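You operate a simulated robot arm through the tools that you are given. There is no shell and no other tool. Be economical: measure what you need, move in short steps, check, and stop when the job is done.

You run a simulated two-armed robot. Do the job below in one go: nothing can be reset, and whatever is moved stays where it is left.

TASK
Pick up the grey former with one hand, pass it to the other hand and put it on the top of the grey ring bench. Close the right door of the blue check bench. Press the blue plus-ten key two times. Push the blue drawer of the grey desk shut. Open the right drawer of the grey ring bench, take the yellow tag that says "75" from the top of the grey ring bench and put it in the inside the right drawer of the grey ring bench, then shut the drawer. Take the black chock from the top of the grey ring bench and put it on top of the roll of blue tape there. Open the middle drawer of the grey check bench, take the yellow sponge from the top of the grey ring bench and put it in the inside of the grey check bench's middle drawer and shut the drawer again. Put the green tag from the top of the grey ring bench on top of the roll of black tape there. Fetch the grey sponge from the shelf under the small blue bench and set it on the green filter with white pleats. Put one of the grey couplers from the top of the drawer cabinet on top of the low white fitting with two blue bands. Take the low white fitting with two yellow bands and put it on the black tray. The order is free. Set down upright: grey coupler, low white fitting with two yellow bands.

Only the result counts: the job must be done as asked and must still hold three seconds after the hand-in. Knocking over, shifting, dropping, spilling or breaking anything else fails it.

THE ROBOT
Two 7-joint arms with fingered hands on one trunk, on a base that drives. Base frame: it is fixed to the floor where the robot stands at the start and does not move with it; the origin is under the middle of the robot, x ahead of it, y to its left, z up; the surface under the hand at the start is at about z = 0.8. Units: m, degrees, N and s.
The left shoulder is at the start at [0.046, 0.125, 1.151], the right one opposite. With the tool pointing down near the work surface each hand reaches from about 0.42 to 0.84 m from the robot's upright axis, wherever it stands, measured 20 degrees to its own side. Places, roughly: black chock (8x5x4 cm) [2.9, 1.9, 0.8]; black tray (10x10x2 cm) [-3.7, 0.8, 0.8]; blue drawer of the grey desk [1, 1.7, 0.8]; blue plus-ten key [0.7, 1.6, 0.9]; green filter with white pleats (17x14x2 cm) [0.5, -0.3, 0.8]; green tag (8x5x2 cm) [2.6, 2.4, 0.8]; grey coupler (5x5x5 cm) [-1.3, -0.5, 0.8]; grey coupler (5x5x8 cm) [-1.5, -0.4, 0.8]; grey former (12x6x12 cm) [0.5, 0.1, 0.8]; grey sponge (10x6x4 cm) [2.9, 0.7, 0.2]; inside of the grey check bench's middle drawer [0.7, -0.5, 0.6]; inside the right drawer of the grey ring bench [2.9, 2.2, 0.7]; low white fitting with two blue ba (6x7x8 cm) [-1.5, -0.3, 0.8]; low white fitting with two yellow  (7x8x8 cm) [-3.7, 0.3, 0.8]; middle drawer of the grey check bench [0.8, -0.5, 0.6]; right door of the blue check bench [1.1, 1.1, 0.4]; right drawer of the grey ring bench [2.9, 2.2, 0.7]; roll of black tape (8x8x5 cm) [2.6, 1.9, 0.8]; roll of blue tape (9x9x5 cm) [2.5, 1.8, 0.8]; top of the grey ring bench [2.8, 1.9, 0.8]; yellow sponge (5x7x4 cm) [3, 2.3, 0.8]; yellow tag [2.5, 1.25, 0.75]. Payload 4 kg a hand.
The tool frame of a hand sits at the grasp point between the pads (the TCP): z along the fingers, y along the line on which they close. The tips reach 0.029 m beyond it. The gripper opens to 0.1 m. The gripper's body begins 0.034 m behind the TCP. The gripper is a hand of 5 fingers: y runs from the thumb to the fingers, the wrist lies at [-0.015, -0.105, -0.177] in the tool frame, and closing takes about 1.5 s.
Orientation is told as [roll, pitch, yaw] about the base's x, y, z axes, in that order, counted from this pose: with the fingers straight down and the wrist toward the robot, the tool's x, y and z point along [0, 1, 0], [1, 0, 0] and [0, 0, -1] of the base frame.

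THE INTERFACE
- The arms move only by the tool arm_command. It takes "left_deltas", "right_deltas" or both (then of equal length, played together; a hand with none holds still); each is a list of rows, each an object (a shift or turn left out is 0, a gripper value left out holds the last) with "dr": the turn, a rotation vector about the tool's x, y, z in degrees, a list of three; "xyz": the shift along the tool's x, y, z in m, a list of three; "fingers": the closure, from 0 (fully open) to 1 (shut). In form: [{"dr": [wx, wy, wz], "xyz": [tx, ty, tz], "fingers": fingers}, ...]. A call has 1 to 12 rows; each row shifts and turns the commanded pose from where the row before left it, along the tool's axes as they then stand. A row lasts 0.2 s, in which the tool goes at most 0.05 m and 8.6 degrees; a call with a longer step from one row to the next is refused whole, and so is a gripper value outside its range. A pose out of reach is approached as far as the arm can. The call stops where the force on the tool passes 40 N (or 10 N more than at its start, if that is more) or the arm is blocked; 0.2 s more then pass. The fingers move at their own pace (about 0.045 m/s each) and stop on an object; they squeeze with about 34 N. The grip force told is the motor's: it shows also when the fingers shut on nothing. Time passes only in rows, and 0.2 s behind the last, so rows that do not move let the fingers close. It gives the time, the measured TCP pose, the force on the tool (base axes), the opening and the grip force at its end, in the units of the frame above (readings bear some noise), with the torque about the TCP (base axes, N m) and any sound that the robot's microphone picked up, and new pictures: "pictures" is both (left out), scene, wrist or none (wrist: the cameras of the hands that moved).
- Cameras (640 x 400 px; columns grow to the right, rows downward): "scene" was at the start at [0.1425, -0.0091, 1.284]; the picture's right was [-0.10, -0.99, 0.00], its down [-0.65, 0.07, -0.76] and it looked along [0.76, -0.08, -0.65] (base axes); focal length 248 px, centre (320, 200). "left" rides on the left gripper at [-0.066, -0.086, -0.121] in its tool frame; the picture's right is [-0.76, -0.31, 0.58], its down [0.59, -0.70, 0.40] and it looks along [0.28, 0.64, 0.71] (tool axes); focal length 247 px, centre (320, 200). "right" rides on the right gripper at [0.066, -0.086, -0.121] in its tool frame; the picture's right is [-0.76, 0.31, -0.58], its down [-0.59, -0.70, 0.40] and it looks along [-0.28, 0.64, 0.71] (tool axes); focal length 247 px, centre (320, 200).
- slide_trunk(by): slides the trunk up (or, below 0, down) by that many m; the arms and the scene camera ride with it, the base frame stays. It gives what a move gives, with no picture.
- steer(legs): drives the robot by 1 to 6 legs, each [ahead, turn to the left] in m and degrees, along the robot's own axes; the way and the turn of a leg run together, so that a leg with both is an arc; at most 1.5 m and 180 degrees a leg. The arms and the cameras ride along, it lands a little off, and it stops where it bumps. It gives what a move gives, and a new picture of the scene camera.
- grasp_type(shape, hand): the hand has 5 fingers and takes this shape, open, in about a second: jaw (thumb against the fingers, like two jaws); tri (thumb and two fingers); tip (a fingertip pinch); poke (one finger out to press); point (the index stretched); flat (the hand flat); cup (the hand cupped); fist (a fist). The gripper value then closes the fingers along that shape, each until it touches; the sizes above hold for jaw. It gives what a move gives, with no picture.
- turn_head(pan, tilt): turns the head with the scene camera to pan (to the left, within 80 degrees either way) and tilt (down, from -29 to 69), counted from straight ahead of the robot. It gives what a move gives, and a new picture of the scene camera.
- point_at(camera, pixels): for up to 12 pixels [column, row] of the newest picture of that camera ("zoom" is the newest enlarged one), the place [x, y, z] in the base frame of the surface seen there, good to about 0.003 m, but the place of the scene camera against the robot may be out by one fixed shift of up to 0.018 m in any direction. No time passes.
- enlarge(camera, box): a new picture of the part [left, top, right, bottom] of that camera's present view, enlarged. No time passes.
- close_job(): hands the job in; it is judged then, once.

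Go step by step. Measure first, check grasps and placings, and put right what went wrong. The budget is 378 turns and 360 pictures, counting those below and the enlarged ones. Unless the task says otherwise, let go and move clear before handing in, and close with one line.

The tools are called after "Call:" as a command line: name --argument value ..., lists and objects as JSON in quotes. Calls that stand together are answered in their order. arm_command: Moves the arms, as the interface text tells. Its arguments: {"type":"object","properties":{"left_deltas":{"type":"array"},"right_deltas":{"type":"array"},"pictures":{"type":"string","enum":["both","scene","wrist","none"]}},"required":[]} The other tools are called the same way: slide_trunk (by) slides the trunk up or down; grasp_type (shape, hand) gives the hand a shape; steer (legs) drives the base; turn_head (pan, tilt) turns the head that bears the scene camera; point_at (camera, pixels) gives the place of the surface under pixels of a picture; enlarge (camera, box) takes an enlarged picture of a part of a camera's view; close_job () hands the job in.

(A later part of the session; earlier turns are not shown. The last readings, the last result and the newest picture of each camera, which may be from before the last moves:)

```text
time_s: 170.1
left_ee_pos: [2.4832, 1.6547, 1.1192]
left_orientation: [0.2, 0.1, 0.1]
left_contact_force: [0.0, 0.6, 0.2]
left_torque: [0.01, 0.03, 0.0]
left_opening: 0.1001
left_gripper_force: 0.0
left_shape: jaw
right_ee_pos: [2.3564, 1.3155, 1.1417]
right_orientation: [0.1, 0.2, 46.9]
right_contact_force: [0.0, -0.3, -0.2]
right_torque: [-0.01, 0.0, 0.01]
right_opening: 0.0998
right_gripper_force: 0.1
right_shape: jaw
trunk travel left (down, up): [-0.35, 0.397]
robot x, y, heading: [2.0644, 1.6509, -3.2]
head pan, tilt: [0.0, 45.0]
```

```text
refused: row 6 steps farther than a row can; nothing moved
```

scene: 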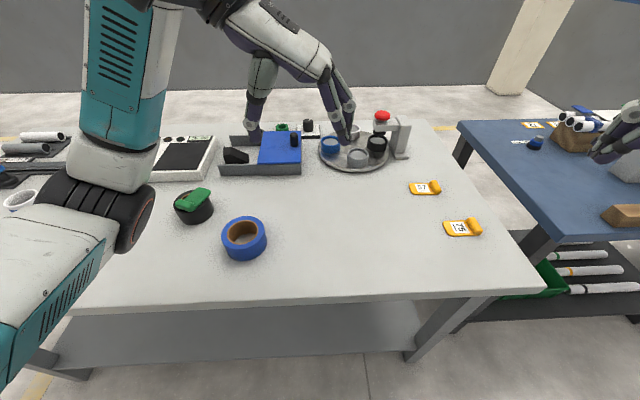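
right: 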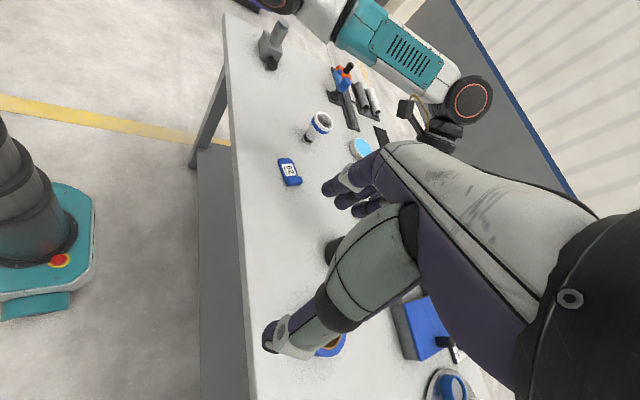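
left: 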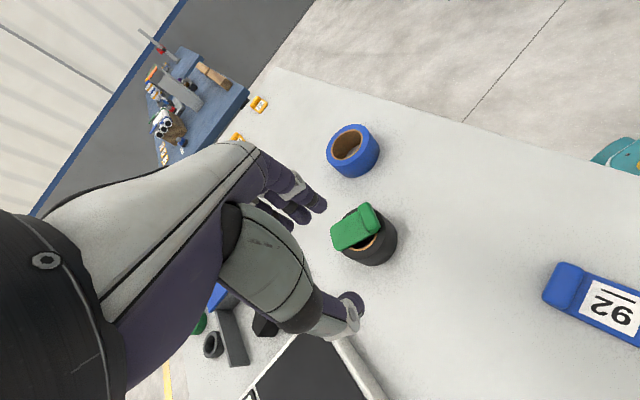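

Call:
arm_command --left_deltas '[{"xyz": [0.036, 0.03, 0]}, {"xyz": [0.036, 0.03, 0]}, {"xyz": [0.036, 0.03, 0]}, {"xyz": [0.036, 0.03, 0]}, {"xyz": [0.036, 0.03, 0]}, {"xyz": [0.034, 0.03, 0]}, {"xyz": [0, 0.04, 0.025]}, {"xyz": [0, 0.04, 0.025]}, {"xyz": [0, 0.04, 0.025]}]'

```text
time_s: 172.1
left_ee_pos: [2.7808, 1.8689, 1.0383]
left_orientation: [0.1, 0.1, 0.0]
left_contact_force: [-1.0, -0.4, 1.0]
left_torque: [-0.03, 0.01, 0.01]
left_opening: 0.0996
left_gripper_force: 0.1
left_shape: jaw
right_ee_pos: [2.3575, 1.3141, 1.1424]
right_orientation: [0.1, 0.3, 47.0]
right_contact_force: [0.4, 0.2, -0.9]
right_torque: [-0.03, 0.02, 0.01]
right_opening: 0.1
right_gripper_force: 0.1
right_shape: jaw
trunk travel left (down, up): [-0.35, 0.397]
robot x, y, heading: [2.0695, 1.6509, -2.7]
head pan, tilt: [0.0, 45.0]
```

scene: 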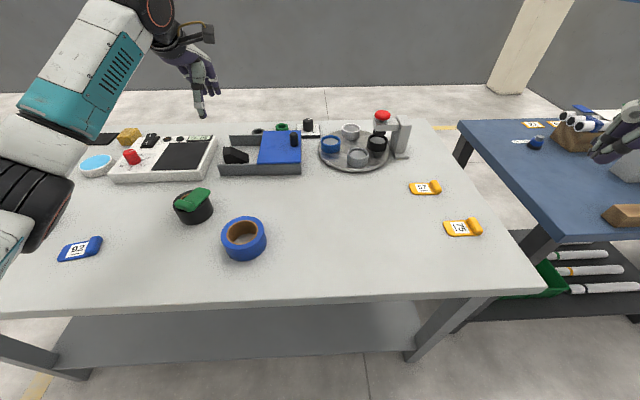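
left: 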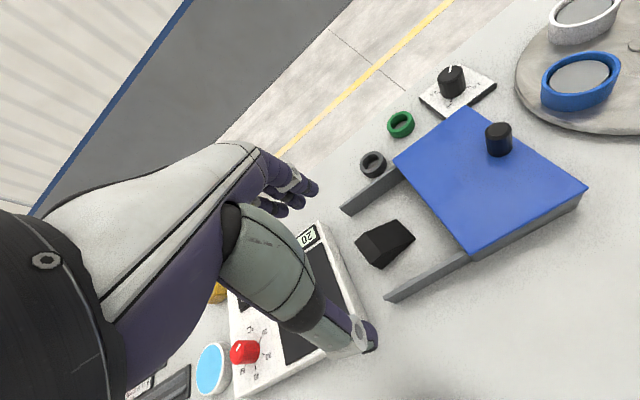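

Good view of the chock at (385,243) in the left camera; zoom and measure.

Call:
enlarge --camera "left" --box '[330, 190, 458, 310]'

Call:
point_at --camera "left" --pixels '[[357, 240], [378, 267], [413, 237], [397, 221], [370, 230], [385, 258], [400, 242], [385, 225], [345, 210], [390, 298], [440, 270]]'

```text
3.33 times, centred on (394, 250) of left
```

zoom: 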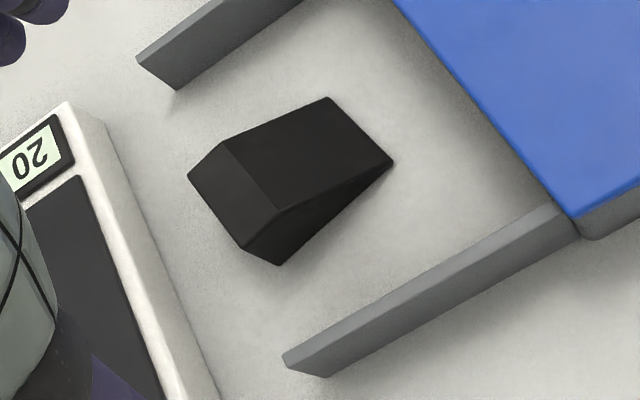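

```text
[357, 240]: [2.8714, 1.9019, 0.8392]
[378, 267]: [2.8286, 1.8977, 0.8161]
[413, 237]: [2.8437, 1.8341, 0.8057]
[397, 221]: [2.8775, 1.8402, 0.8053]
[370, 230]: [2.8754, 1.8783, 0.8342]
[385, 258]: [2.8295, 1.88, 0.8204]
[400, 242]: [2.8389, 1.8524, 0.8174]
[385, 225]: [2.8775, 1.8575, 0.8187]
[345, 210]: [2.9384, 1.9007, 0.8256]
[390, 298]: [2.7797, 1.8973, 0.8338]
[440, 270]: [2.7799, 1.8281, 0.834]
```

Chock: x 2.829–2.879, y 1.83–1.907, high end 0.84 toward +y. Check the hotplate edge near the outer fingers.

Call:
point_at --camera "left" --pixels '[[322, 226], [340, 262], [355, 300], [366, 335], [315, 225]]'

```text
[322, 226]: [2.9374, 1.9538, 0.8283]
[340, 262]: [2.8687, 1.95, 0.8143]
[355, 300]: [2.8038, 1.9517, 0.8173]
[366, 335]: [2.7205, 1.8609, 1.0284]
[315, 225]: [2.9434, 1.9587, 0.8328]
```

Hotplate edge is at y 1.952, so I'll grip at y≈1.866. Narrow the opening, move over, lower.

Call:
arm_command --left_deltas '[{"fingers": 0.2, "xyz": [0, 0.037, 0]}, {"xyz": [-0.002, 0.036, 0]}, {"xyz": [0, 0, 0.04]}, {"xyz": [0, 0, 0.04]}, {"xyz": [0, 0, 0.04]}, {"xyz": [0, 0, 0.03]}]'

```text
time_s: 173.4
left_ee_pos: [2.8571, 1.8658, 0.8934]
left_orientation: [-0.1, 0.1, 0.1]
left_contact_force: [0.1, -0.2, 0.0]
left_torque: [0.0, -0.01, 0.01]
left_opening: 0.0801
left_gripper_force: 0.1
left_shape: jaw
right_ee_pos: [2.3565, 1.3152, 1.1421]
right_orientation: [0.1, 0.2, 47.0]
right_contact_force: [0.4, 0.2, -1.0]
right_torque: [0.01, 0.01, -0.02]
right_opening: 0.0999
right_gripper_force: 0.1
right_shape: jaw
trunk travel left (down, up): [-0.35, 0.397]
robot x, y, heading: [2.0649, 1.6491, -3.0]
head pan, tilt: [0.0, 45.0]
```

scene: 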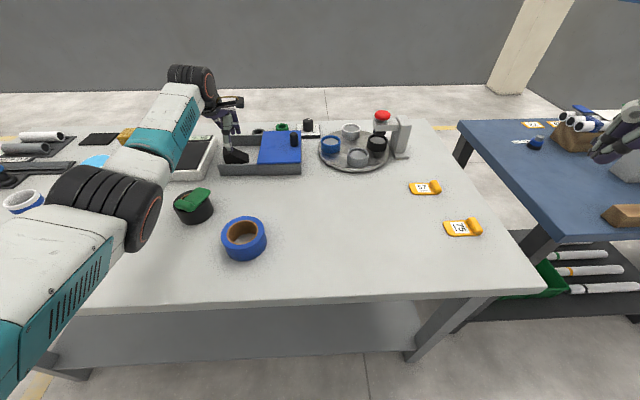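
left: 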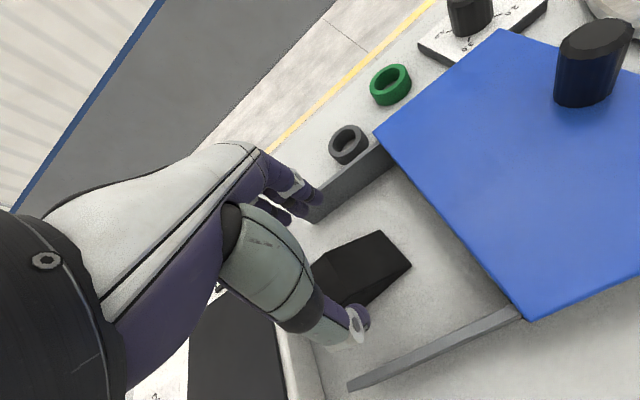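

Clear. Lower the last 6 cm and close.

Call:
arm_command --left_deltas '[{"xyz": [0, -0.002, 0.025]}, {"xyz": [0, 0, 0.02]}, {"xyz": [0, 0, 0.012]}, {}, {"fingers": 1}, {}, {}, {}, {}, {}]'

```text
time_s: 175.7
left_ee_pos: [2.8544, 1.8672, 0.8348]
left_orientation: [0.0, 0.2, 0.0]
left_contact_force: [-0.2, 0.6, 0.0]
left_torque: [-0.03, -0.01, -0.01]
left_opening: 0.0399
left_gripper_force: 34.0
left_shape: jaw
right_ee_pos: [2.3573, 1.3151, 1.1429]
right_orientation: [0.1, 0.2, 46.9]
right_contact_force: [-0.5, 0.9, 0.2]
right_torque: [-0.01, -0.02, -0.02]
right_opening: 0.1
right_gripper_force: 0.0
right_shape: jaw
trunk travel left (down, up): [-0.35, 0.397]
robot x, y, heading: [2.065, 1.6499, -2.8]
head pan, tilt: [0.0, 45.0]
```

scene: 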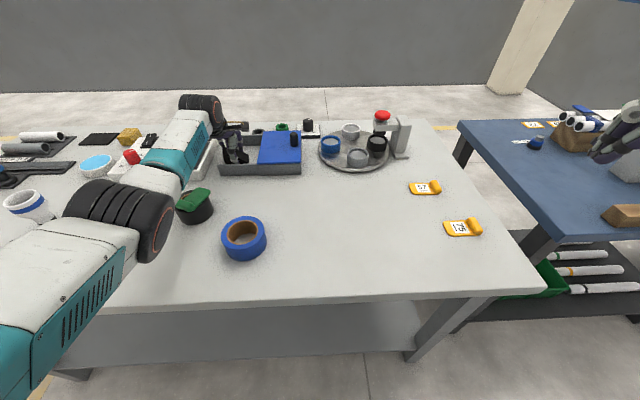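
left: 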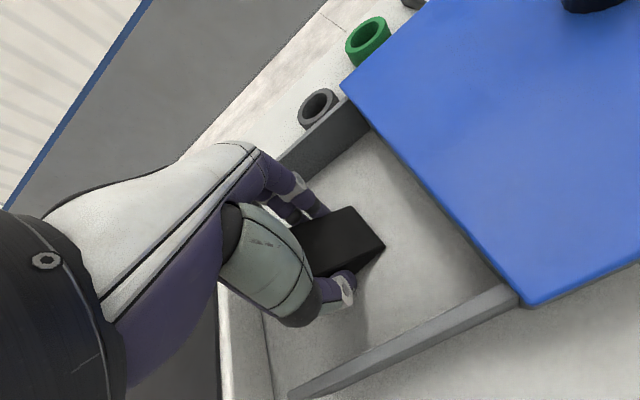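

Chock gripped. Lift 16 cm.

Call:
arm_command --left_deltas '[{"xyz": [0, 0, -0.015]}, {"xyz": [0, 0, -0.03]}, {"xyz": [0, 0, -0.04]}, {"xyz": [0, 0, -0.04]}, {"xyz": [0, 0, -0.04]}, {"xyz": [0, -0.045, 0]}, {"xyz": [0, -0.045, 0]}]'

```text
time_s: 177.2
left_ee_pos: [2.7609, 1.8706, 1.0009]
left_orientation: [0.1, 0.1, 0.0]
left_contact_force: [0.4, -0.3, -1.2]
left_torque: [-0.01, 0.0, -0.03]
left_opening: 0.0395
left_gripper_force: 34.2
left_shape: jaw
right_ee_pos: [2.3562, 1.315, 1.1425]
right_orientation: [0.1, 0.2, 47.0]
right_contact_force: [-1.1, 1.0, 0.0]
right_torque: [0.0, 0.01, 0.0]
right_opening: 0.1
right_gripper_force: 0.0
right_shape: jaw
trunk travel left (down, up): [-0.35, 0.397]
robot x, y, heading: [2.0661, 1.6519, -3.0]
head pan, tilt: [0.0, 45.0]
```

scene: 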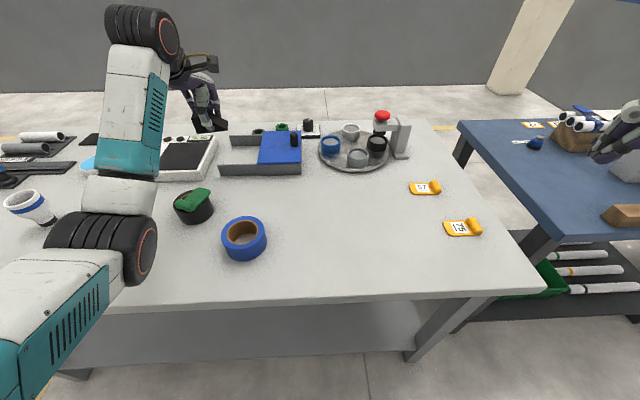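
left: 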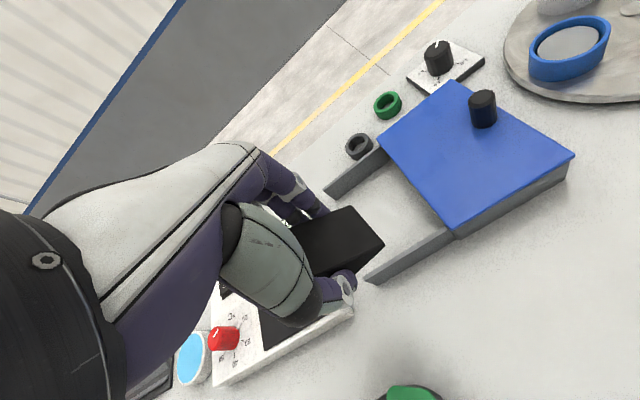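

Chock held. Measure the blue tape roll top in detail.

Call:
enlarge --camera "scene" --box '[212, 208, 276, 268]'

Call:
point_at --camera "zoom" --pixels '[[300, 90], [130, 200], [500, 200], [330, 345], [200, 120], [440, 120], [180, 300], [470, 290]]'

```text
6.67 times, centred on (244, 238) of scene
```

zoom: 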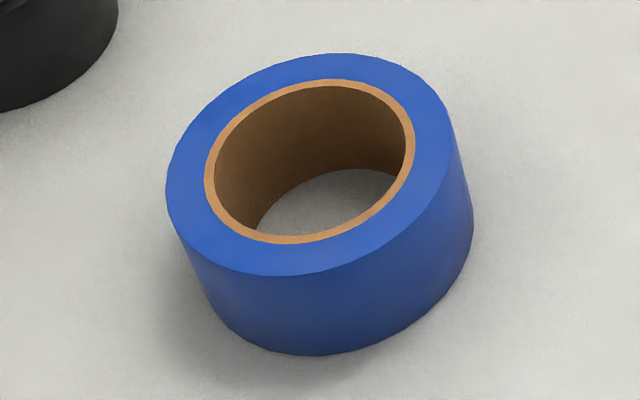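

```text
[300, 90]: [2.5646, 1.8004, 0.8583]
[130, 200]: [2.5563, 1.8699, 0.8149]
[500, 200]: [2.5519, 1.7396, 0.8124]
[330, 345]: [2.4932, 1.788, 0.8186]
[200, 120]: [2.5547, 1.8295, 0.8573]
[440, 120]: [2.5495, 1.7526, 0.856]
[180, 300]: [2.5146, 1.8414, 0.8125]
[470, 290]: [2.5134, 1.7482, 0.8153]
```

Call:
point_at --camera "zoom" --pixels '[[172, 190], [450, 140], [275, 270], [345, 58], [208, 180], [410, 140], [290, 240], [330, 83], [400, 240], [220, 250]]'

```text
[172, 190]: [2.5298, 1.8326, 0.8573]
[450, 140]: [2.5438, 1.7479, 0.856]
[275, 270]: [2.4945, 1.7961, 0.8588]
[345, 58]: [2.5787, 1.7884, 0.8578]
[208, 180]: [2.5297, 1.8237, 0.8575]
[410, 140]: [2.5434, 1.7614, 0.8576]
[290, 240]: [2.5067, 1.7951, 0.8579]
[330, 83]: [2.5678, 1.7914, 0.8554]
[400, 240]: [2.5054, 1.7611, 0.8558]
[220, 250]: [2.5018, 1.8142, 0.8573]
```

Ring centre ≈ (2.540, 1.789), top 0.845. Carry the chock over it and lower to 2 cm above.

Call:
arm_command --left_deltas '[{"xyz": [-0.014, -0.037, 0]}, {"xyz": [-0.014, -0.037, 0]}, {"xyz": [-0.014, -0.037, 0]}, {"xyz": [-0.014, -0.037, 0]}, {"xyz": [-0.014, -0.037, 0]}, {"xyz": [-0.013, -0.036, 0]}, {"xyz": [0, 0, 0.04]}, {"xyz": [0, 0, 0.035]}, {"xyz": [0, 0, 0.02]}, {}]'

Call:
enlarge --camera "scene" --box '[160, 140, 320, 280]'

```text
time_s: 179.4
left_ee_pos: [2.5423, 1.7831, 0.9047]
left_orientation: [0.2, 0.2, 0.0]
left_contact_force: [-0.4, 0.7, -0.5]
left_torque: [-0.03, -0.03, 0.02]
left_opening: 0.0397
left_gripper_force: 33.8
left_shape: jaw
right_ee_pos: [2.3559, 1.3156, 1.1417]
right_orientation: [0.1, 0.1, 46.9]
right_contact_force: [0.5, -1.2, 0.6]
right_torque: [-0.01, 0.01, -0.02]
right_opening: 0.0998
right_gripper_force: 0.1
right_shape: jaw
trunk travel left (down, up): [-0.35, 0.397]
robot x, y, heading: [2.0627, 1.6527, -2.9]
head pan, tilt: [0.0, 45.0]
```

scene: 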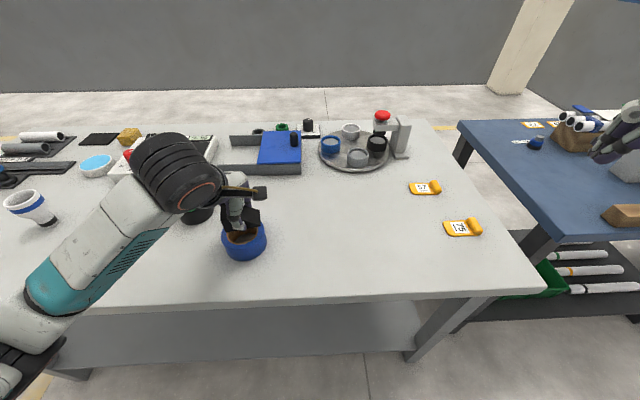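
left: 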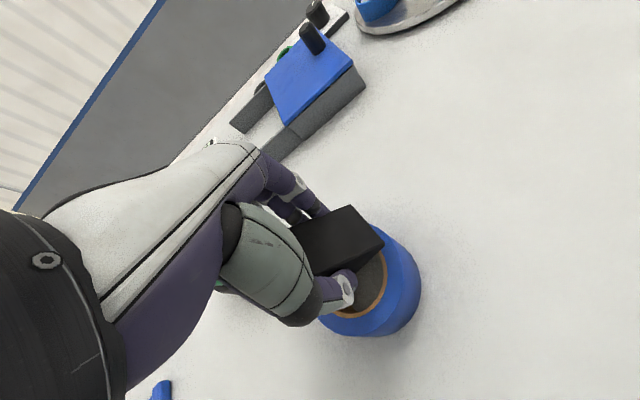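

```text
2.86 times, centred on (240, 210) of scene
```

zoom: 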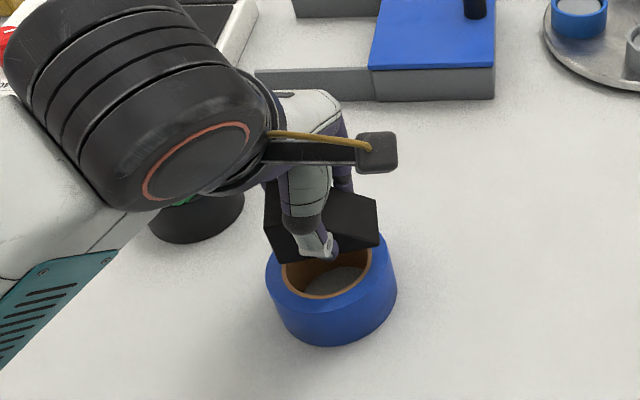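

Use the left camera to verify the ring against the chock.

Call:
point_at --camera "left" --pixels '[[400, 250], [398, 300], [370, 322], [335, 322], [395, 237], [408, 262], [384, 270], [360, 312], [340, 215], [330, 262], [375, 245]]'

```text
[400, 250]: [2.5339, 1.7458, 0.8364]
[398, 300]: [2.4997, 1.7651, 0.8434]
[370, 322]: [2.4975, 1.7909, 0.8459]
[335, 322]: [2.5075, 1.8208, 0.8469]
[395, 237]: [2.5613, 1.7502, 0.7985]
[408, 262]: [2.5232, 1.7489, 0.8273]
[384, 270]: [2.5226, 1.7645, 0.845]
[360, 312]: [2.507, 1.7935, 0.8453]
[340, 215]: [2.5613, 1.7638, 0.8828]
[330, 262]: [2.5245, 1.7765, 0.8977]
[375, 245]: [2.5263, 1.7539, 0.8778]
```

Ring centre confirmed (2.540, 1.788). Lower to contact.

Call:
arm_command --left_deltas '[{"xyz": [0.003, -0.001, 0.012]}, {"xyz": [0, 0, 0.007]}, {"xyz": [0, 0, 0.004]}, {"xyz": [0, 0, 0.002]}]' --pictures "none"

```text
time_s: 180.4
left_ee_pos: [2.5431, 1.7866, 0.879]
left_orientation: [0.0, 0.0, 0.0]
left_contact_force: [0.6, -0.3, 0.2]
left_torque: [0.0, 0.02, -0.02]
left_opening: 0.0398
left_gripper_force: 34.2
left_shape: jaw
right_ee_pos: [2.3569, 1.3152, 1.1417]
right_orientation: [0.1, 0.2, 47.0]
right_contact_force: [0.1, 0.2, -0.1]
right_torque: [0.02, -0.01, -0.03]
right_opening: 0.1001
right_gripper_force: 0.1
right_shape: jaw
trunk travel left (down, up): [-0.35, 0.397]
robot x, y, heading: [2.0671, 1.649, -2.9]
head pan, tilt: [0.0, 45.0]
```

Call:
arm_command --left_deltas '[{"xyz": [0, 0, 0.002]}, {"xyz": [0, 0, 0.002]}]' --pictures "none"

```text
time_s: 181.1
left_ee_pos: [2.543, 1.788, 0.8795]
left_orientation: [0.0, -0.3, -0.1]
left_contact_force: [1.7, -0.6, 13.0]
left_torque: [0.05, -0.13, -0.04]
left_opening: 0.0403
left_gripper_force: 33.9
left_shape: jaw
right_ee_pos: [2.3557, 1.3146, 1.1433]
right_orientation: [0.1, 0.1, 46.8]
right_contact_force: [0.4, -0.2, -0.5]
right_torque: [0.0, -0.01, 0.02]
right_opening: 0.0998
right_gripper_force: 0.1
right_shape: jaw
trunk travel left (down, up): [-0.35, 0.397]
robot x, y, heading: [2.0659, 1.6524, -3.0]
head pan, tilt: [0.0, 45.0]
```

Firm contact (13 N). Release and rise.

Call:
arm_command --left_deltas '[{"xyz": [0, 0, -0.001], "fingers": 0.3}, {}, {}, {}, {"xyz": [0, 0, -0.02]}, {"xyz": [0, 0, -0.04]}, {"xyz": [0, 0, -0.045]}, {"xyz": [0, 0, -0.045]}, {"xyz": [0.04, 0, -0.03]}]'

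Call:
enlarge --camera "scene" --box '[160, 150, 320, 280]'

```text
time_s: 183.1
left_ee_pos: [2.541, 1.8261, 1.0606]
left_orientation: [0.0, 0.2, 0.0]
left_contact_force: [0.2, 0.4, -0.6]
left_torque: [-0.01, 0.04, -0.03]
left_opening: 0.0699
left_gripper_force: 0.1
left_shape: jaw
right_ee_pos: [2.3565, 1.3162, 1.1427]
right_orientation: [0.1, 0.2, 46.9]
right_contact_force: [0.0, -0.1, 0.6]
right_torque: [-0.04, 0.03, -0.03]
right_opening: 0.1
right_gripper_force: 0.0
right_shape: jaw
trunk travel left (down, up): [-0.35, 0.397]
robot x, y, heading: [2.0661, 1.6553, -3.0]
head pan, tilt: [0.0, 45.0]
```

scene: 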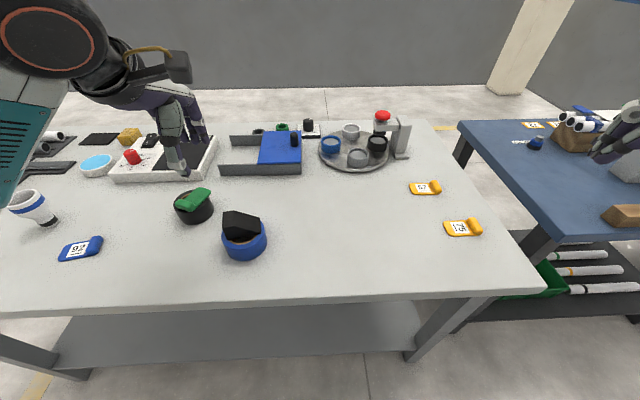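
left: 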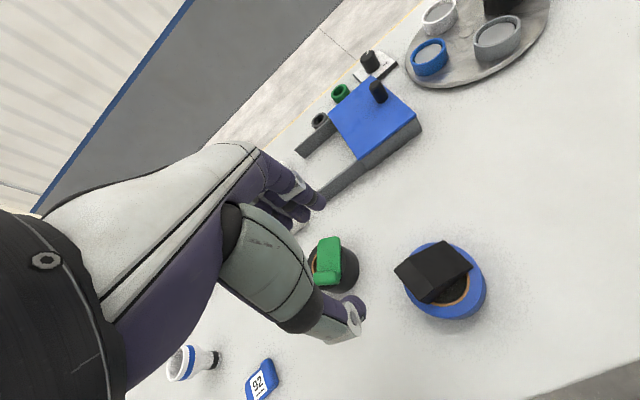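

```text
3.08 times, centred on (240, 215) of scene
```

zoom: 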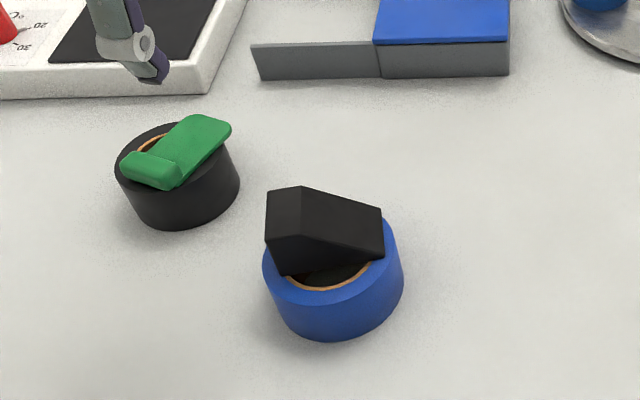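

Chock rests on the blue roll and tag on the black roll. Now the "75" tag with the right hand: turn it to yaw 0 and move above the tag.

Call:
arm_command --right_deltas '[{"dr": [0, 0, 7.83]}, {"dr": [0, 0, 7.83]}, {"dr": [0, 0, 7.83]}, {"dr": [0, 0, 7.83]}, {"dr": [0, 0, 7.83]}, {"dr": [0, 0, 7.83]}, {"xyz": [0, 0.035, 0.03]}, {"xyz": [0, 0.035, 0.03]}, {"xyz": [0, 0.035, 0.03]}, {"xyz": [0, 0.035, 0.02]}]'

```text
time_s: 185.2
left_ee_pos: [2.5424, 1.8245, 1.0611]
left_orientation: [0.1, 0.2, 0.1]
left_contact_force: [0.3, -0.7, -0.7]
left_torque: [0.0, 0.02, -0.01]
left_opening: 0.0698
left_gripper_force: 0.0
left_shape: jaw
right_ee_pos: [2.5007, 1.3127, 1.0299]
right_orientation: [0.0, 0.2, -0.2]
right_contact_force: [0.7, -0.2, -0.4]
right_torque: [-0.01, -0.01, -0.01]
right_opening: 0.1002
right_gripper_force: 0.0
right_shape: jaw
trunk travel left (down, up): [-0.35, 0.397]
robot x, y, heading: [2.0661, 1.6519, -2.7]
head pan, tilt: [0.0, 45.0]
```

scene: 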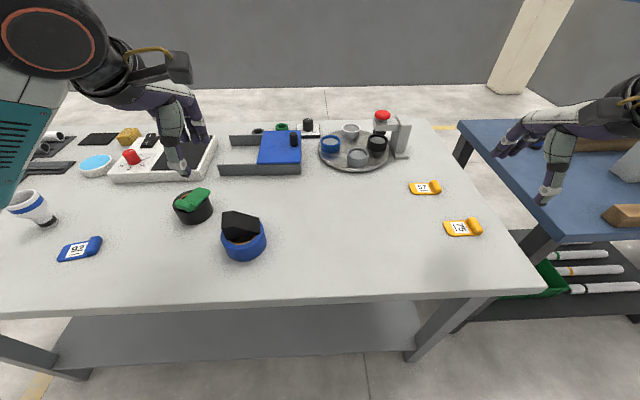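
right: 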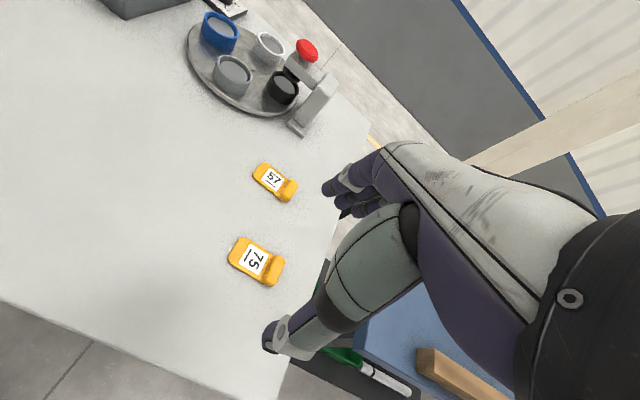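

Measure tag 75 through the right camera.

Call:
enlarge --camera "right" --box '[210, 220, 306, 300]'

Call:
point_at --camera "right" --pixels '[[232, 262], [242, 239], [258, 276], [272, 280], [280, 260], [271, 266], [273, 257], [265, 285], [256, 258], [283, 258]]'

```text
5.00 times, centred on (258, 260) of right
```

zoom: 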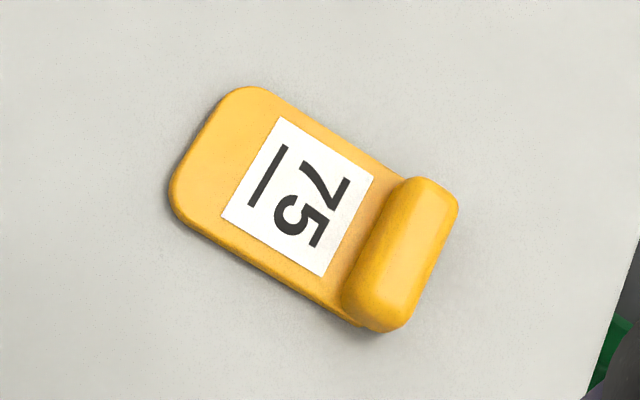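

```text
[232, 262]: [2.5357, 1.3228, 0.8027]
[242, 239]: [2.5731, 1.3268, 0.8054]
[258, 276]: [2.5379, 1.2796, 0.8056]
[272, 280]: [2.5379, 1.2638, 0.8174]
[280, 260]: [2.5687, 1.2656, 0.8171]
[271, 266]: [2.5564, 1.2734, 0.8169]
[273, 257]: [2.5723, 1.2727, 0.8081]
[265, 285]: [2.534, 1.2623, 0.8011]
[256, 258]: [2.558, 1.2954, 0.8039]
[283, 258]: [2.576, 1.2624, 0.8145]
```

Tag ridge centre (2.555, 1.268), along x. Descend on it with 7 cm opening and close.

Call:
arm_command --right_deltas '[{"fingers": 0.3, "xyz": [-0.02, 0.027, 0]}, {"xyz": [-0.021, 0.027, 0]}, {"xyz": [0, 0, 0.045]}, {"xyz": [0, 0, 0.045]}, {"xyz": [0, 0, 0.045]}, {"xyz": [0, 0, 0.03]}, {"xyz": [0, 0, 0.02]}, {"xyz": [0, 0, 0.01]}]'

```text
time_s: 187.1
left_ee_pos: [2.542, 1.8256, 1.0605]
left_orientation: [0.0, 0.1, 0.0]
left_contact_force: [-0.6, 1.0, 0.7]
left_torque: [-0.01, -0.01, -0.02]
left_opening: 0.0698
left_gripper_force: 0.0
left_shape: jaw
right_ee_pos: [2.5507, 1.2736, 0.8345]
right_orientation: [-0.1, 0.2, -0.1]
right_contact_force: [-0.1, 0.1, 0.1]
right_torque: [0.0, 0.0, 0.0]
right_opening: 0.0702
right_gripper_force: 0.1
right_shape: jaw
trunk travel left (down, up): [-0.35, 0.397]
robot x, y, heading: [2.0661, 1.649, -2.8]
head pan, tilt: [0.0, 45.0]
```

scene: 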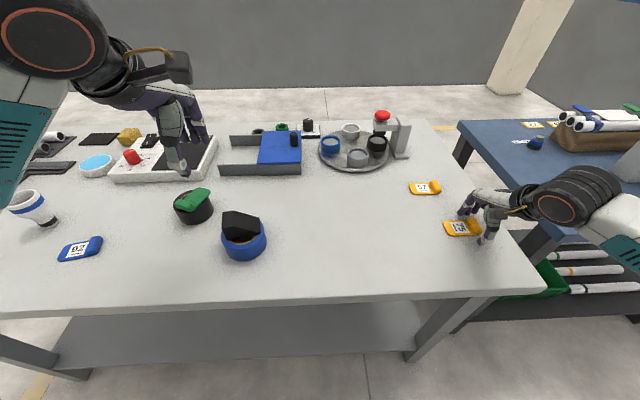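
right: 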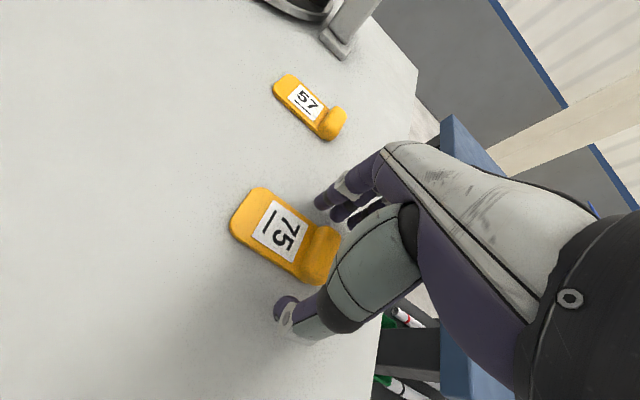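

Call:
arm_command --right_deltas '[{"xyz": [0.002, 0.003, 0], "fingers": 1}, {}, {}, {}, {}, {}, {"xyz": [0, 0, -0.01]}, {"xyz": [0, 0, -0.02]}, {"xyz": [0, 0, -0.04]}, {"xyz": [0, 0, -0.045]}, {"xyz": [0, 0, -0.045]}]'

```text
time_s: 189.4
left_ee_pos: [2.5416, 1.826, 1.0599]
left_orientation: [0.0, 0.1, -0.1]
left_contact_force: [-0.1, -1.1, 0.2]
left_torque: [-0.01, -0.01, -0.03]
left_opening: 0.0698
left_gripper_force: 0.1
left_shape: jaw
right_ee_pos: [2.5544, 1.2761, 0.9959]
right_orientation: [0.0, 0.2, -0.1]
right_contact_force: [-0.2, 0.5, -0.4]
right_torque: [0.02, 0.02, 0.01]
right_opening: 0.0215
right_gripper_force: 33.8
right_shape: jaw
trunk travel left (down, up): [-0.35, 0.397]
robot x, y, heading: [2.0637, 1.652, -3.1]
head pan, tilt: [0.0, 45.0]
```

scene: 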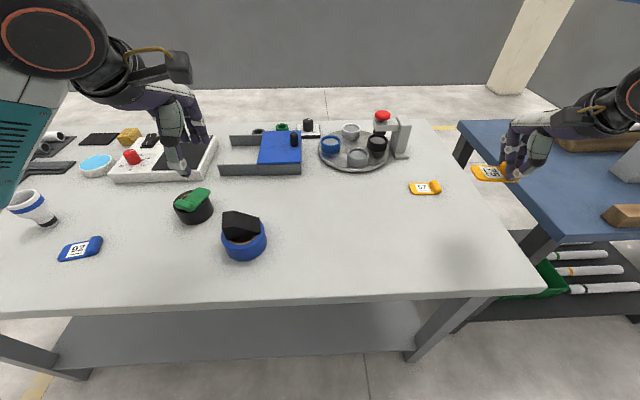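
right: 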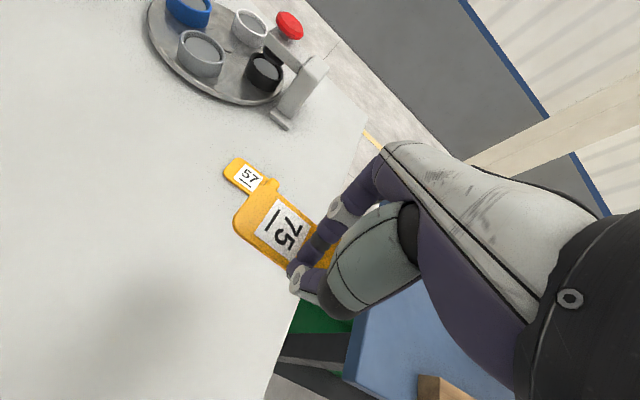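

Tag 75 is in the right hand. Retract both arms and check the space on the far side of the bench.

Call:
arm_command --left_deltas '[{"xyz": [0, -0.03, -0.03]}, {"xyz": [0.02, -0.03, -0.02]}, {"xyz": [0.02, -0.02, -0.01], "fingers": 0}, {}, {}, {}]' --right_deltas '[{"xyz": [0, 0, -0.04]}, {"xyz": [0, 0, -0.04]}, {"xyz": [0, -0.04, 0]}, {"xyz": [0, -0.04, 0]}, {"xyz": [0, -0.04, 0]}, {"xyz": [0, -0.03, 0]}]' --pictures "none"

Call:
point_at --camera "scene" --pixels '[[250, 90], [400, 90], [300, 108], [480, 85], [440, 128], [238, 132], [530, 290], [100, 92]]'

Call:
steer --legs '[[-0.12, 0], [0, 93], [1.2, 0]]'

```text
time_s: 190.8
left_ee_pos: [2.4624, 1.8686, 1.1181]
left_orientation: [0.0, 0.0, 0.1]
left_contact_force: [0.0, -1.1, 0.9]
left_torque: [0.02, 0.0, -0.03]
left_opening: 0.1
left_gripper_force: 0.0
left_shape: jaw
right_ee_pos: [2.4032, 1.2759, 1.0787]
right_orientation: [0.0, 0.2, -0.1]
right_contact_force: [-0.1, 0.2, -0.8]
right_torque: [0.01, 0.03, -0.03]
right_opening: 0.0212
right_gripper_force: 33.8
right_shape: jaw
trunk travel left (down, up): [-0.35, 0.397]
robot x, y, heading: [2.0642, 1.6496, -2.6]
head pan, tilt: [0.0, 45.0]
```

```text
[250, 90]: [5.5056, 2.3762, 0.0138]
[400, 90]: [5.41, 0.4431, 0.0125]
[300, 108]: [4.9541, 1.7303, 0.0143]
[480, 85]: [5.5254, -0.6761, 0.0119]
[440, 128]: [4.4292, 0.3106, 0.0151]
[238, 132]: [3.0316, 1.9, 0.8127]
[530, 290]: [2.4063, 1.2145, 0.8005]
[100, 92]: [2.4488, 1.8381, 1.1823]
```

```text
time_s: 202.0
left_ee_pos: [1.7099, 3.2772, 1.1174]
left_orientation: [0.0, 0.1, 92.6]
left_contact_force: [0.0, -0.3, 0.7]
left_torque: [-0.01, -0.01, 0.01]
left_opening: 0.0998
left_gripper_force: 0.1
left_shape: jaw
right_ee_pos: [2.3047, 3.244, 1.0789]
right_orientation: [-0.1, 0.2, 92.4]
right_contact_force: [-0.2, 0.1, -0.4]
right_torque: [-0.02, 0.0, 0.04]
right_opening: 0.0209
right_gripper_force: 34.1
right_shape: jaw
trunk travel left (down, up): [-0.35, 0.397]
robot x, y, heading: [1.9459, 2.889, 89.7]
head pan, tilt: [0.0, 45.0]
```

scene: 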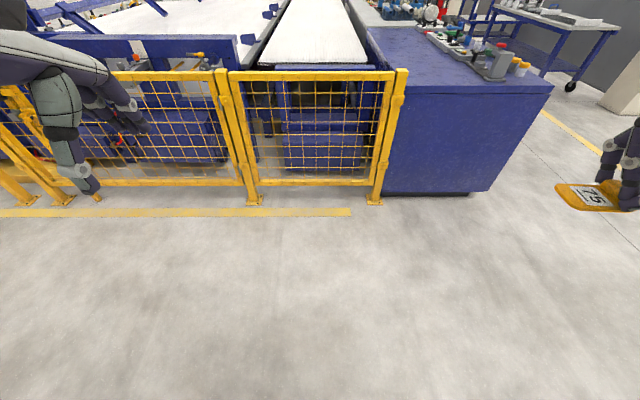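

Plenty of room (wall at x 5.5). Drive around the north end to the drawer side.

Call:
steer --legs '[[0.45, 0], [0, -90], [1.4, 0], [0.4, 0], [0, -89], [1.1, 0]]'

Call:
steer --legs '[[0, -90]]'

Call:
turn_head --pan 0 --tilt 40

```text
time_s: 226.6
left_ee_pos: [3.9371, 1.8075, 1.1184]
left_orientation: [0.1, 0.0, -89.9]
left_contact_force: [0.0, 0.6, 0.5]
left_torque: [0.04, -0.02, 0.01]
left_opening: 0.0996
left_gripper_force: 0.0
left_shape: jaw
right_ee_pos: [3.3433, 1.8661, 1.0783]
right_orientation: [-0.1, 0.2, -90.1]
right_contact_force: [0.5, 0.1, 0.0]
right_torque: [0.0, -0.01, 0.01]
right_opening: 0.0167
right_gripper_force: 34.4
right_shape: jaw
trunk travel left (down, up): [-0.35, 0.397]
robot x, y, heading: [3.7198, 2.2048, -92.7]
head pan, tilt: [0.0, 45.0]
```

scene: 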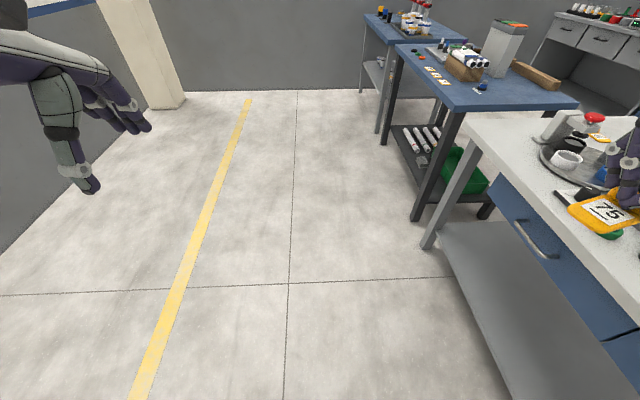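

```text
time_s: 230.9
left_ee_pos: [3.3207, 1.9929, 1.1182]
left_orientation: [0.0, 0.1, 179.1]
left_contact_force: [-0.7, -0.9, -1.0]
left_torque: [0.02, -0.02, 0.01]
left_opening: 0.0998
left_gripper_force: 0.0
left_shape: jaw
right_ee_pos: [3.3882, 2.5864, 1.0795]
right_orientation: [-0.1, 0.3, 179.0]
right_contact_force: [-0.2, -0.5, -0.9]
right_torque: [-0.02, 0.02, -0.01]
right_opening: 0.0162
right_gripper_force: 33.7
right_shape: jaw
trunk travel left (down, up): [-0.35, 0.397]
robot x, y, heading: [3.7183, 2.2029, 176.3]
head pan, tilt: [0.0, 45.0]
```

scene: 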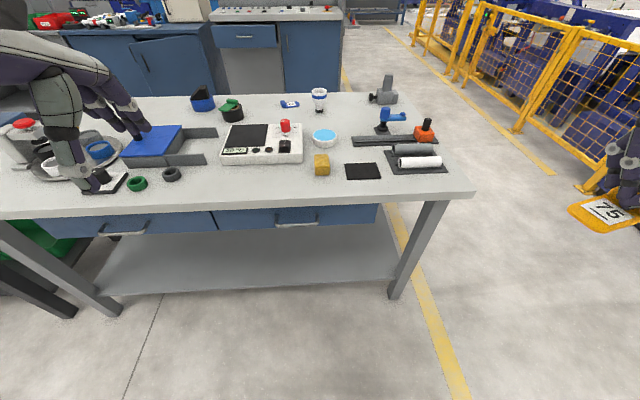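

```text
time_s: 231.6
left_ee_pos: [3.3197, 1.9932, 1.1168]
left_orientation: [0.0, 0.2, 179.1]
left_contact_force: [-0.3, -0.5, -0.3]
left_torque: [0.0, 0.02, 0.0]
left_opening: 0.1
left_gripper_force: 0.1
left_shape: jaw
right_ee_pos: [3.3879, 2.5873, 1.0791]
right_orientation: [-0.1, 0.3, 179.0]
right_contact_force: [0.3, -1.0, 0.0]
right_torque: [-0.02, -0.01, 0.02]
right_opening: 0.0165
right_gripper_force: 33.9
right_shape: jaw
trunk travel left (down, up): [-0.35, 0.397]
robot x, y, heading: [3.7181, 2.2036, 176.2]
head pan, tilt: [0.0, 40.0]
```

scene: 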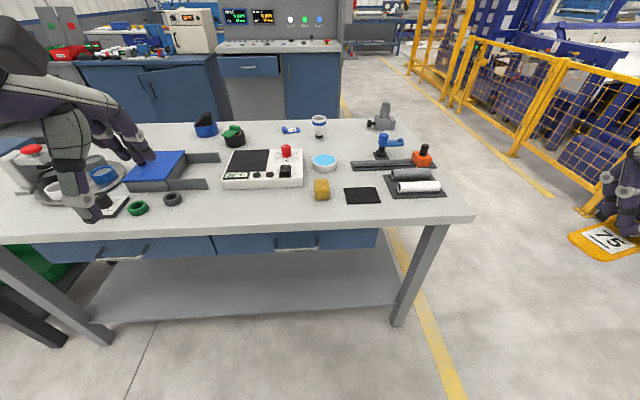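

The right drawer with a bar handle is at (296,245). Zoom and measure.

Call:
enlarge --camera "scene" --box '[216, 210, 386, 270]'

Call:
point_at --camera "zoom" --pixels '[[230, 118], [300, 140], [380, 118], [235, 150], [375, 150], [300, 150], [20, 130], [590, 100], [300, 80], [300, 40], [300, 175]]'

```text
3.76 times, centred on (301, 240) of scene
```

zoom: 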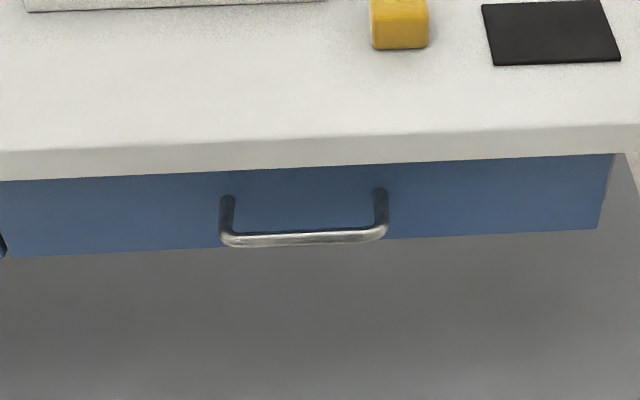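

```text
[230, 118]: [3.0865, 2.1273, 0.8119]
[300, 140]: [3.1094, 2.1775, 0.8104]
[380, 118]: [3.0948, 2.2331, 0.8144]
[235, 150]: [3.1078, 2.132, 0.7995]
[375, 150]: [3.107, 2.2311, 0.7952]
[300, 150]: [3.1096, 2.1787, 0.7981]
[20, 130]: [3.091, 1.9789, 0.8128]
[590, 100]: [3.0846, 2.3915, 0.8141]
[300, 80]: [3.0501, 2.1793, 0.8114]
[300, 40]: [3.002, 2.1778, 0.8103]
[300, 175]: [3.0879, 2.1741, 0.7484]
```

Call:
point_at --camera "zoom" --pixels '[[230, 238], [305, 238], [380, 232], [305, 215], [226, 205], [382, 200], [100, 220], [305, 170], [480, 200], [305, 245], [600, 200]]'

```text
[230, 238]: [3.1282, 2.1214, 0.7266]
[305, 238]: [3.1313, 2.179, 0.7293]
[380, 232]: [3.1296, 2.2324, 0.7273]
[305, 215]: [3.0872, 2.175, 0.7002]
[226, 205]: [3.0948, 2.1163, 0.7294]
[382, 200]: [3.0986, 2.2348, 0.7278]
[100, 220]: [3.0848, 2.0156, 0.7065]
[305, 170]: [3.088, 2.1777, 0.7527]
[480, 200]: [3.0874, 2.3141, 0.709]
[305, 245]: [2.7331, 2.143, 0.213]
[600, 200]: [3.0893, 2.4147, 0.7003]
```

Handle bar: x≈3.13, y 2.12–2.235, true z≈0.715; drawer front at x 3.088, tabletop edge x 3.108. I'll align to heading 180, back off 0.15 m, and pitch the left hand to point forward.

Call:
steer --legs '[[0, 3.8], [-0.15, 0]]'

Call:
arm_command --left_deltas '[{"dr": [-7.5, 0, 0]}, {"dr": [-7.5, 0, 0]}, {"dr": [-7.5, 0, 0]}, {"dr": [-7.5, 0, 0]}, {"dr": [-7.5, 0, 0]}, {"dr": [-7.5, 0, 0]}, {"dr": [-7.5, 0, 0]}, {"dr": [-7.5, 0, 0]}, {"dr": [-7.5, 0, 0]}, {"dr": [-7.5, 0, 0]}, {"dr": [-7.5, 0, 0]}, {"dr": [-7.5, 0, 0]}]'

```text
time_s: 233.4
left_ee_pos: [3.4846, 1.9667, 1.1194]
left_orientation: [0.0, 0.2, -177.0]
left_contact_force: [0.2, 0.5, 1.4]
left_torque: [0.02, 0.02, -0.01]
left_opening: 0.0998
left_gripper_force: 0.0
left_shape: jaw
right_ee_pos: [3.5121, 2.5619, 1.08]
right_orientation: [-0.1, 0.2, -177.3]
right_contact_force: [0.1, -0.6, -0.7]
right_torque: [0.0, 0.02, 0.01]
right_opening: 0.0165
right_gripper_force: 34.2
right_shape: jaw
trunk travel left (down, up): [-0.35, 0.397]
robot x, y, heading: [3.8667, 2.2012, -179.9]
head pan, tilt: [0.0, 40.0]
```

scene: 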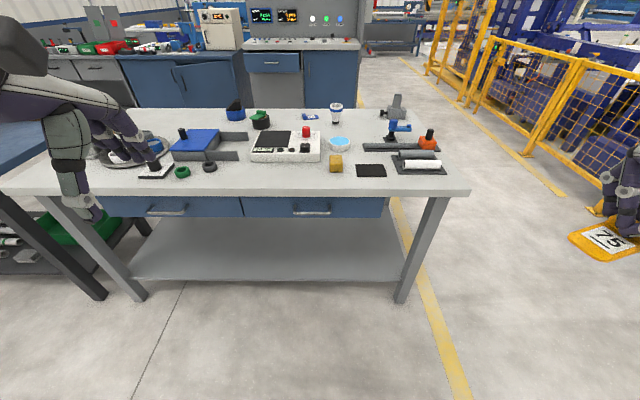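

```text
time_s: 236.0
left_ee_pos: [3.3653, 1.9334, 1.1702]
left_orientation: [73.9, -89.9, 109.1]
left_contact_force: [0.3, 0.8, 0.3]
left_torque: [0.0, 0.03, 0.02]
left_opening: 0.0999
left_gripper_force: 0.0
left_shape: jaw
left hand out of reach, approached as far as the arm can: row 1, 2, 3, 4, 5, 6, 7, 8
right_ee_pos: [3.5113, 2.5631, 1.0796]
right_orientation: [0.0, 0.2, -177.1]
right_contact_force: [-0.5, -0.1, -1.0]
right_torque: [-0.02, 0.0, 0.01]
right_opening: 0.0164
right_gripper_force: 34.2
right_shape: jaw
trunk travel left (down, up): [-0.35, 0.397]
robot x, y, heading: [3.8699, 2.201, -179.7]
head pan, tilt: [0.0, 40.0]
```

scene: 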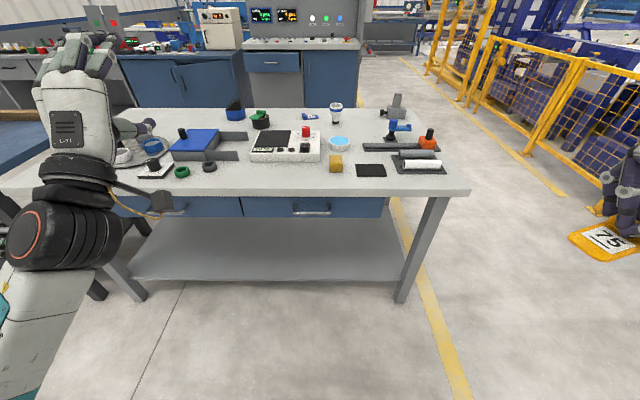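
left: 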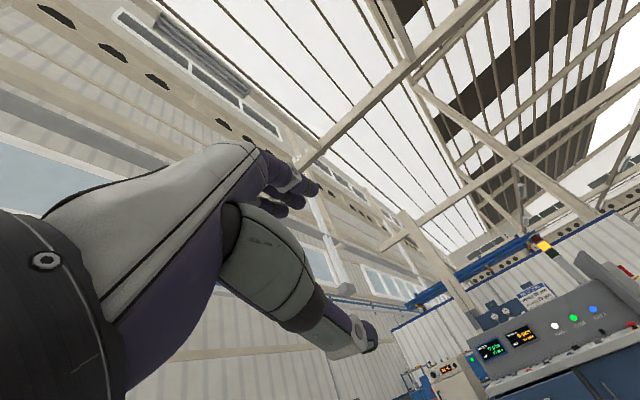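

Hand now points forward, fingers over thumb. Bring it down in front of the handle.

Call:
arm_command --left_deltas '[{"dr": [0, -3, 0], "fingers": 0.35}, {"xyz": [-0.0229, -0.0414, 0]}, {"xyz": [-0.0229, -0.0414, 0]}, {"xyz": [-0.0229, -0.0414, 0]}, {"xyz": [-0.0229, -0.0414, 0]}, {"xyz": [-0.0229, -0.0414, 0]}, {"xyz": [-0.0229, -0.0414, 0]}, {"xyz": [-0.0229, -0.0414, 0]}, {"xyz": [-0.0229, -0.0414, 0]}, {"xyz": [-0.0229, -0.0414, 0]}, {"xyz": [-0.0229, -0.0414, 0]}, {"xyz": [-0.0229, -0.0414, 0]}]'

```text
time_s: 238.8
left_ee_pos: [3.368, 2.1337, 0.6968]
left_orientation: [86.1, -83.8, 94.3]
left_contact_force: [-0.1, -0.3, -0.6]
left_torque: [-0.02, 0.01, 0.02]
left_opening: 0.0652
left_gripper_force: 0.2
left_shape: jaw
right_ee_pos: [3.513, 2.5613, 1.0791]
right_orientation: [-0.1, 0.1, -177.1]
right_contact_force: [0.8, 0.0, -0.4]
right_torque: [0.05, -0.01, 0.04]
right_opening: 0.0161
right_gripper_force: 34.1
right_shape: jaw
trunk travel left (down, up): [-0.35, 0.397]
robot x, y, heading: [3.8662, 2.2016, -179.9]
head pan, tilt: [0.0, 40.0]
stopped in row 12 (left hand): the arm was blocked; the commanded pose is now the measured one
```

scene: 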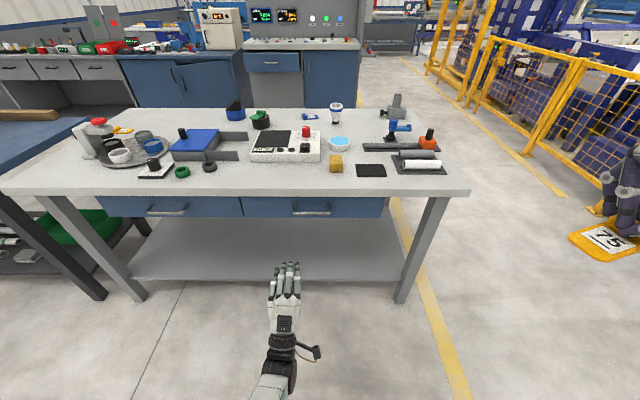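
left: 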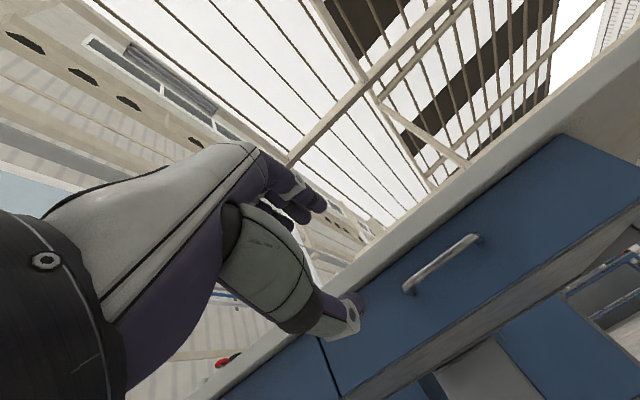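

The left camera sees the handle at (440,262). Measure it.

Call:
point_at --camera "left" --pixels '[[408, 286], [425, 273], [440, 262], [455, 250], [476, 237], [400, 240], [350, 275]]'

```text
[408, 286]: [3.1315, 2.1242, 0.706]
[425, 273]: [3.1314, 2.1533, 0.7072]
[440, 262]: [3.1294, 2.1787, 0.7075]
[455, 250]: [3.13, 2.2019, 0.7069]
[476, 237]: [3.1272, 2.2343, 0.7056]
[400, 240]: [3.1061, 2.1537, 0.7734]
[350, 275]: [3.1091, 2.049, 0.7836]
```

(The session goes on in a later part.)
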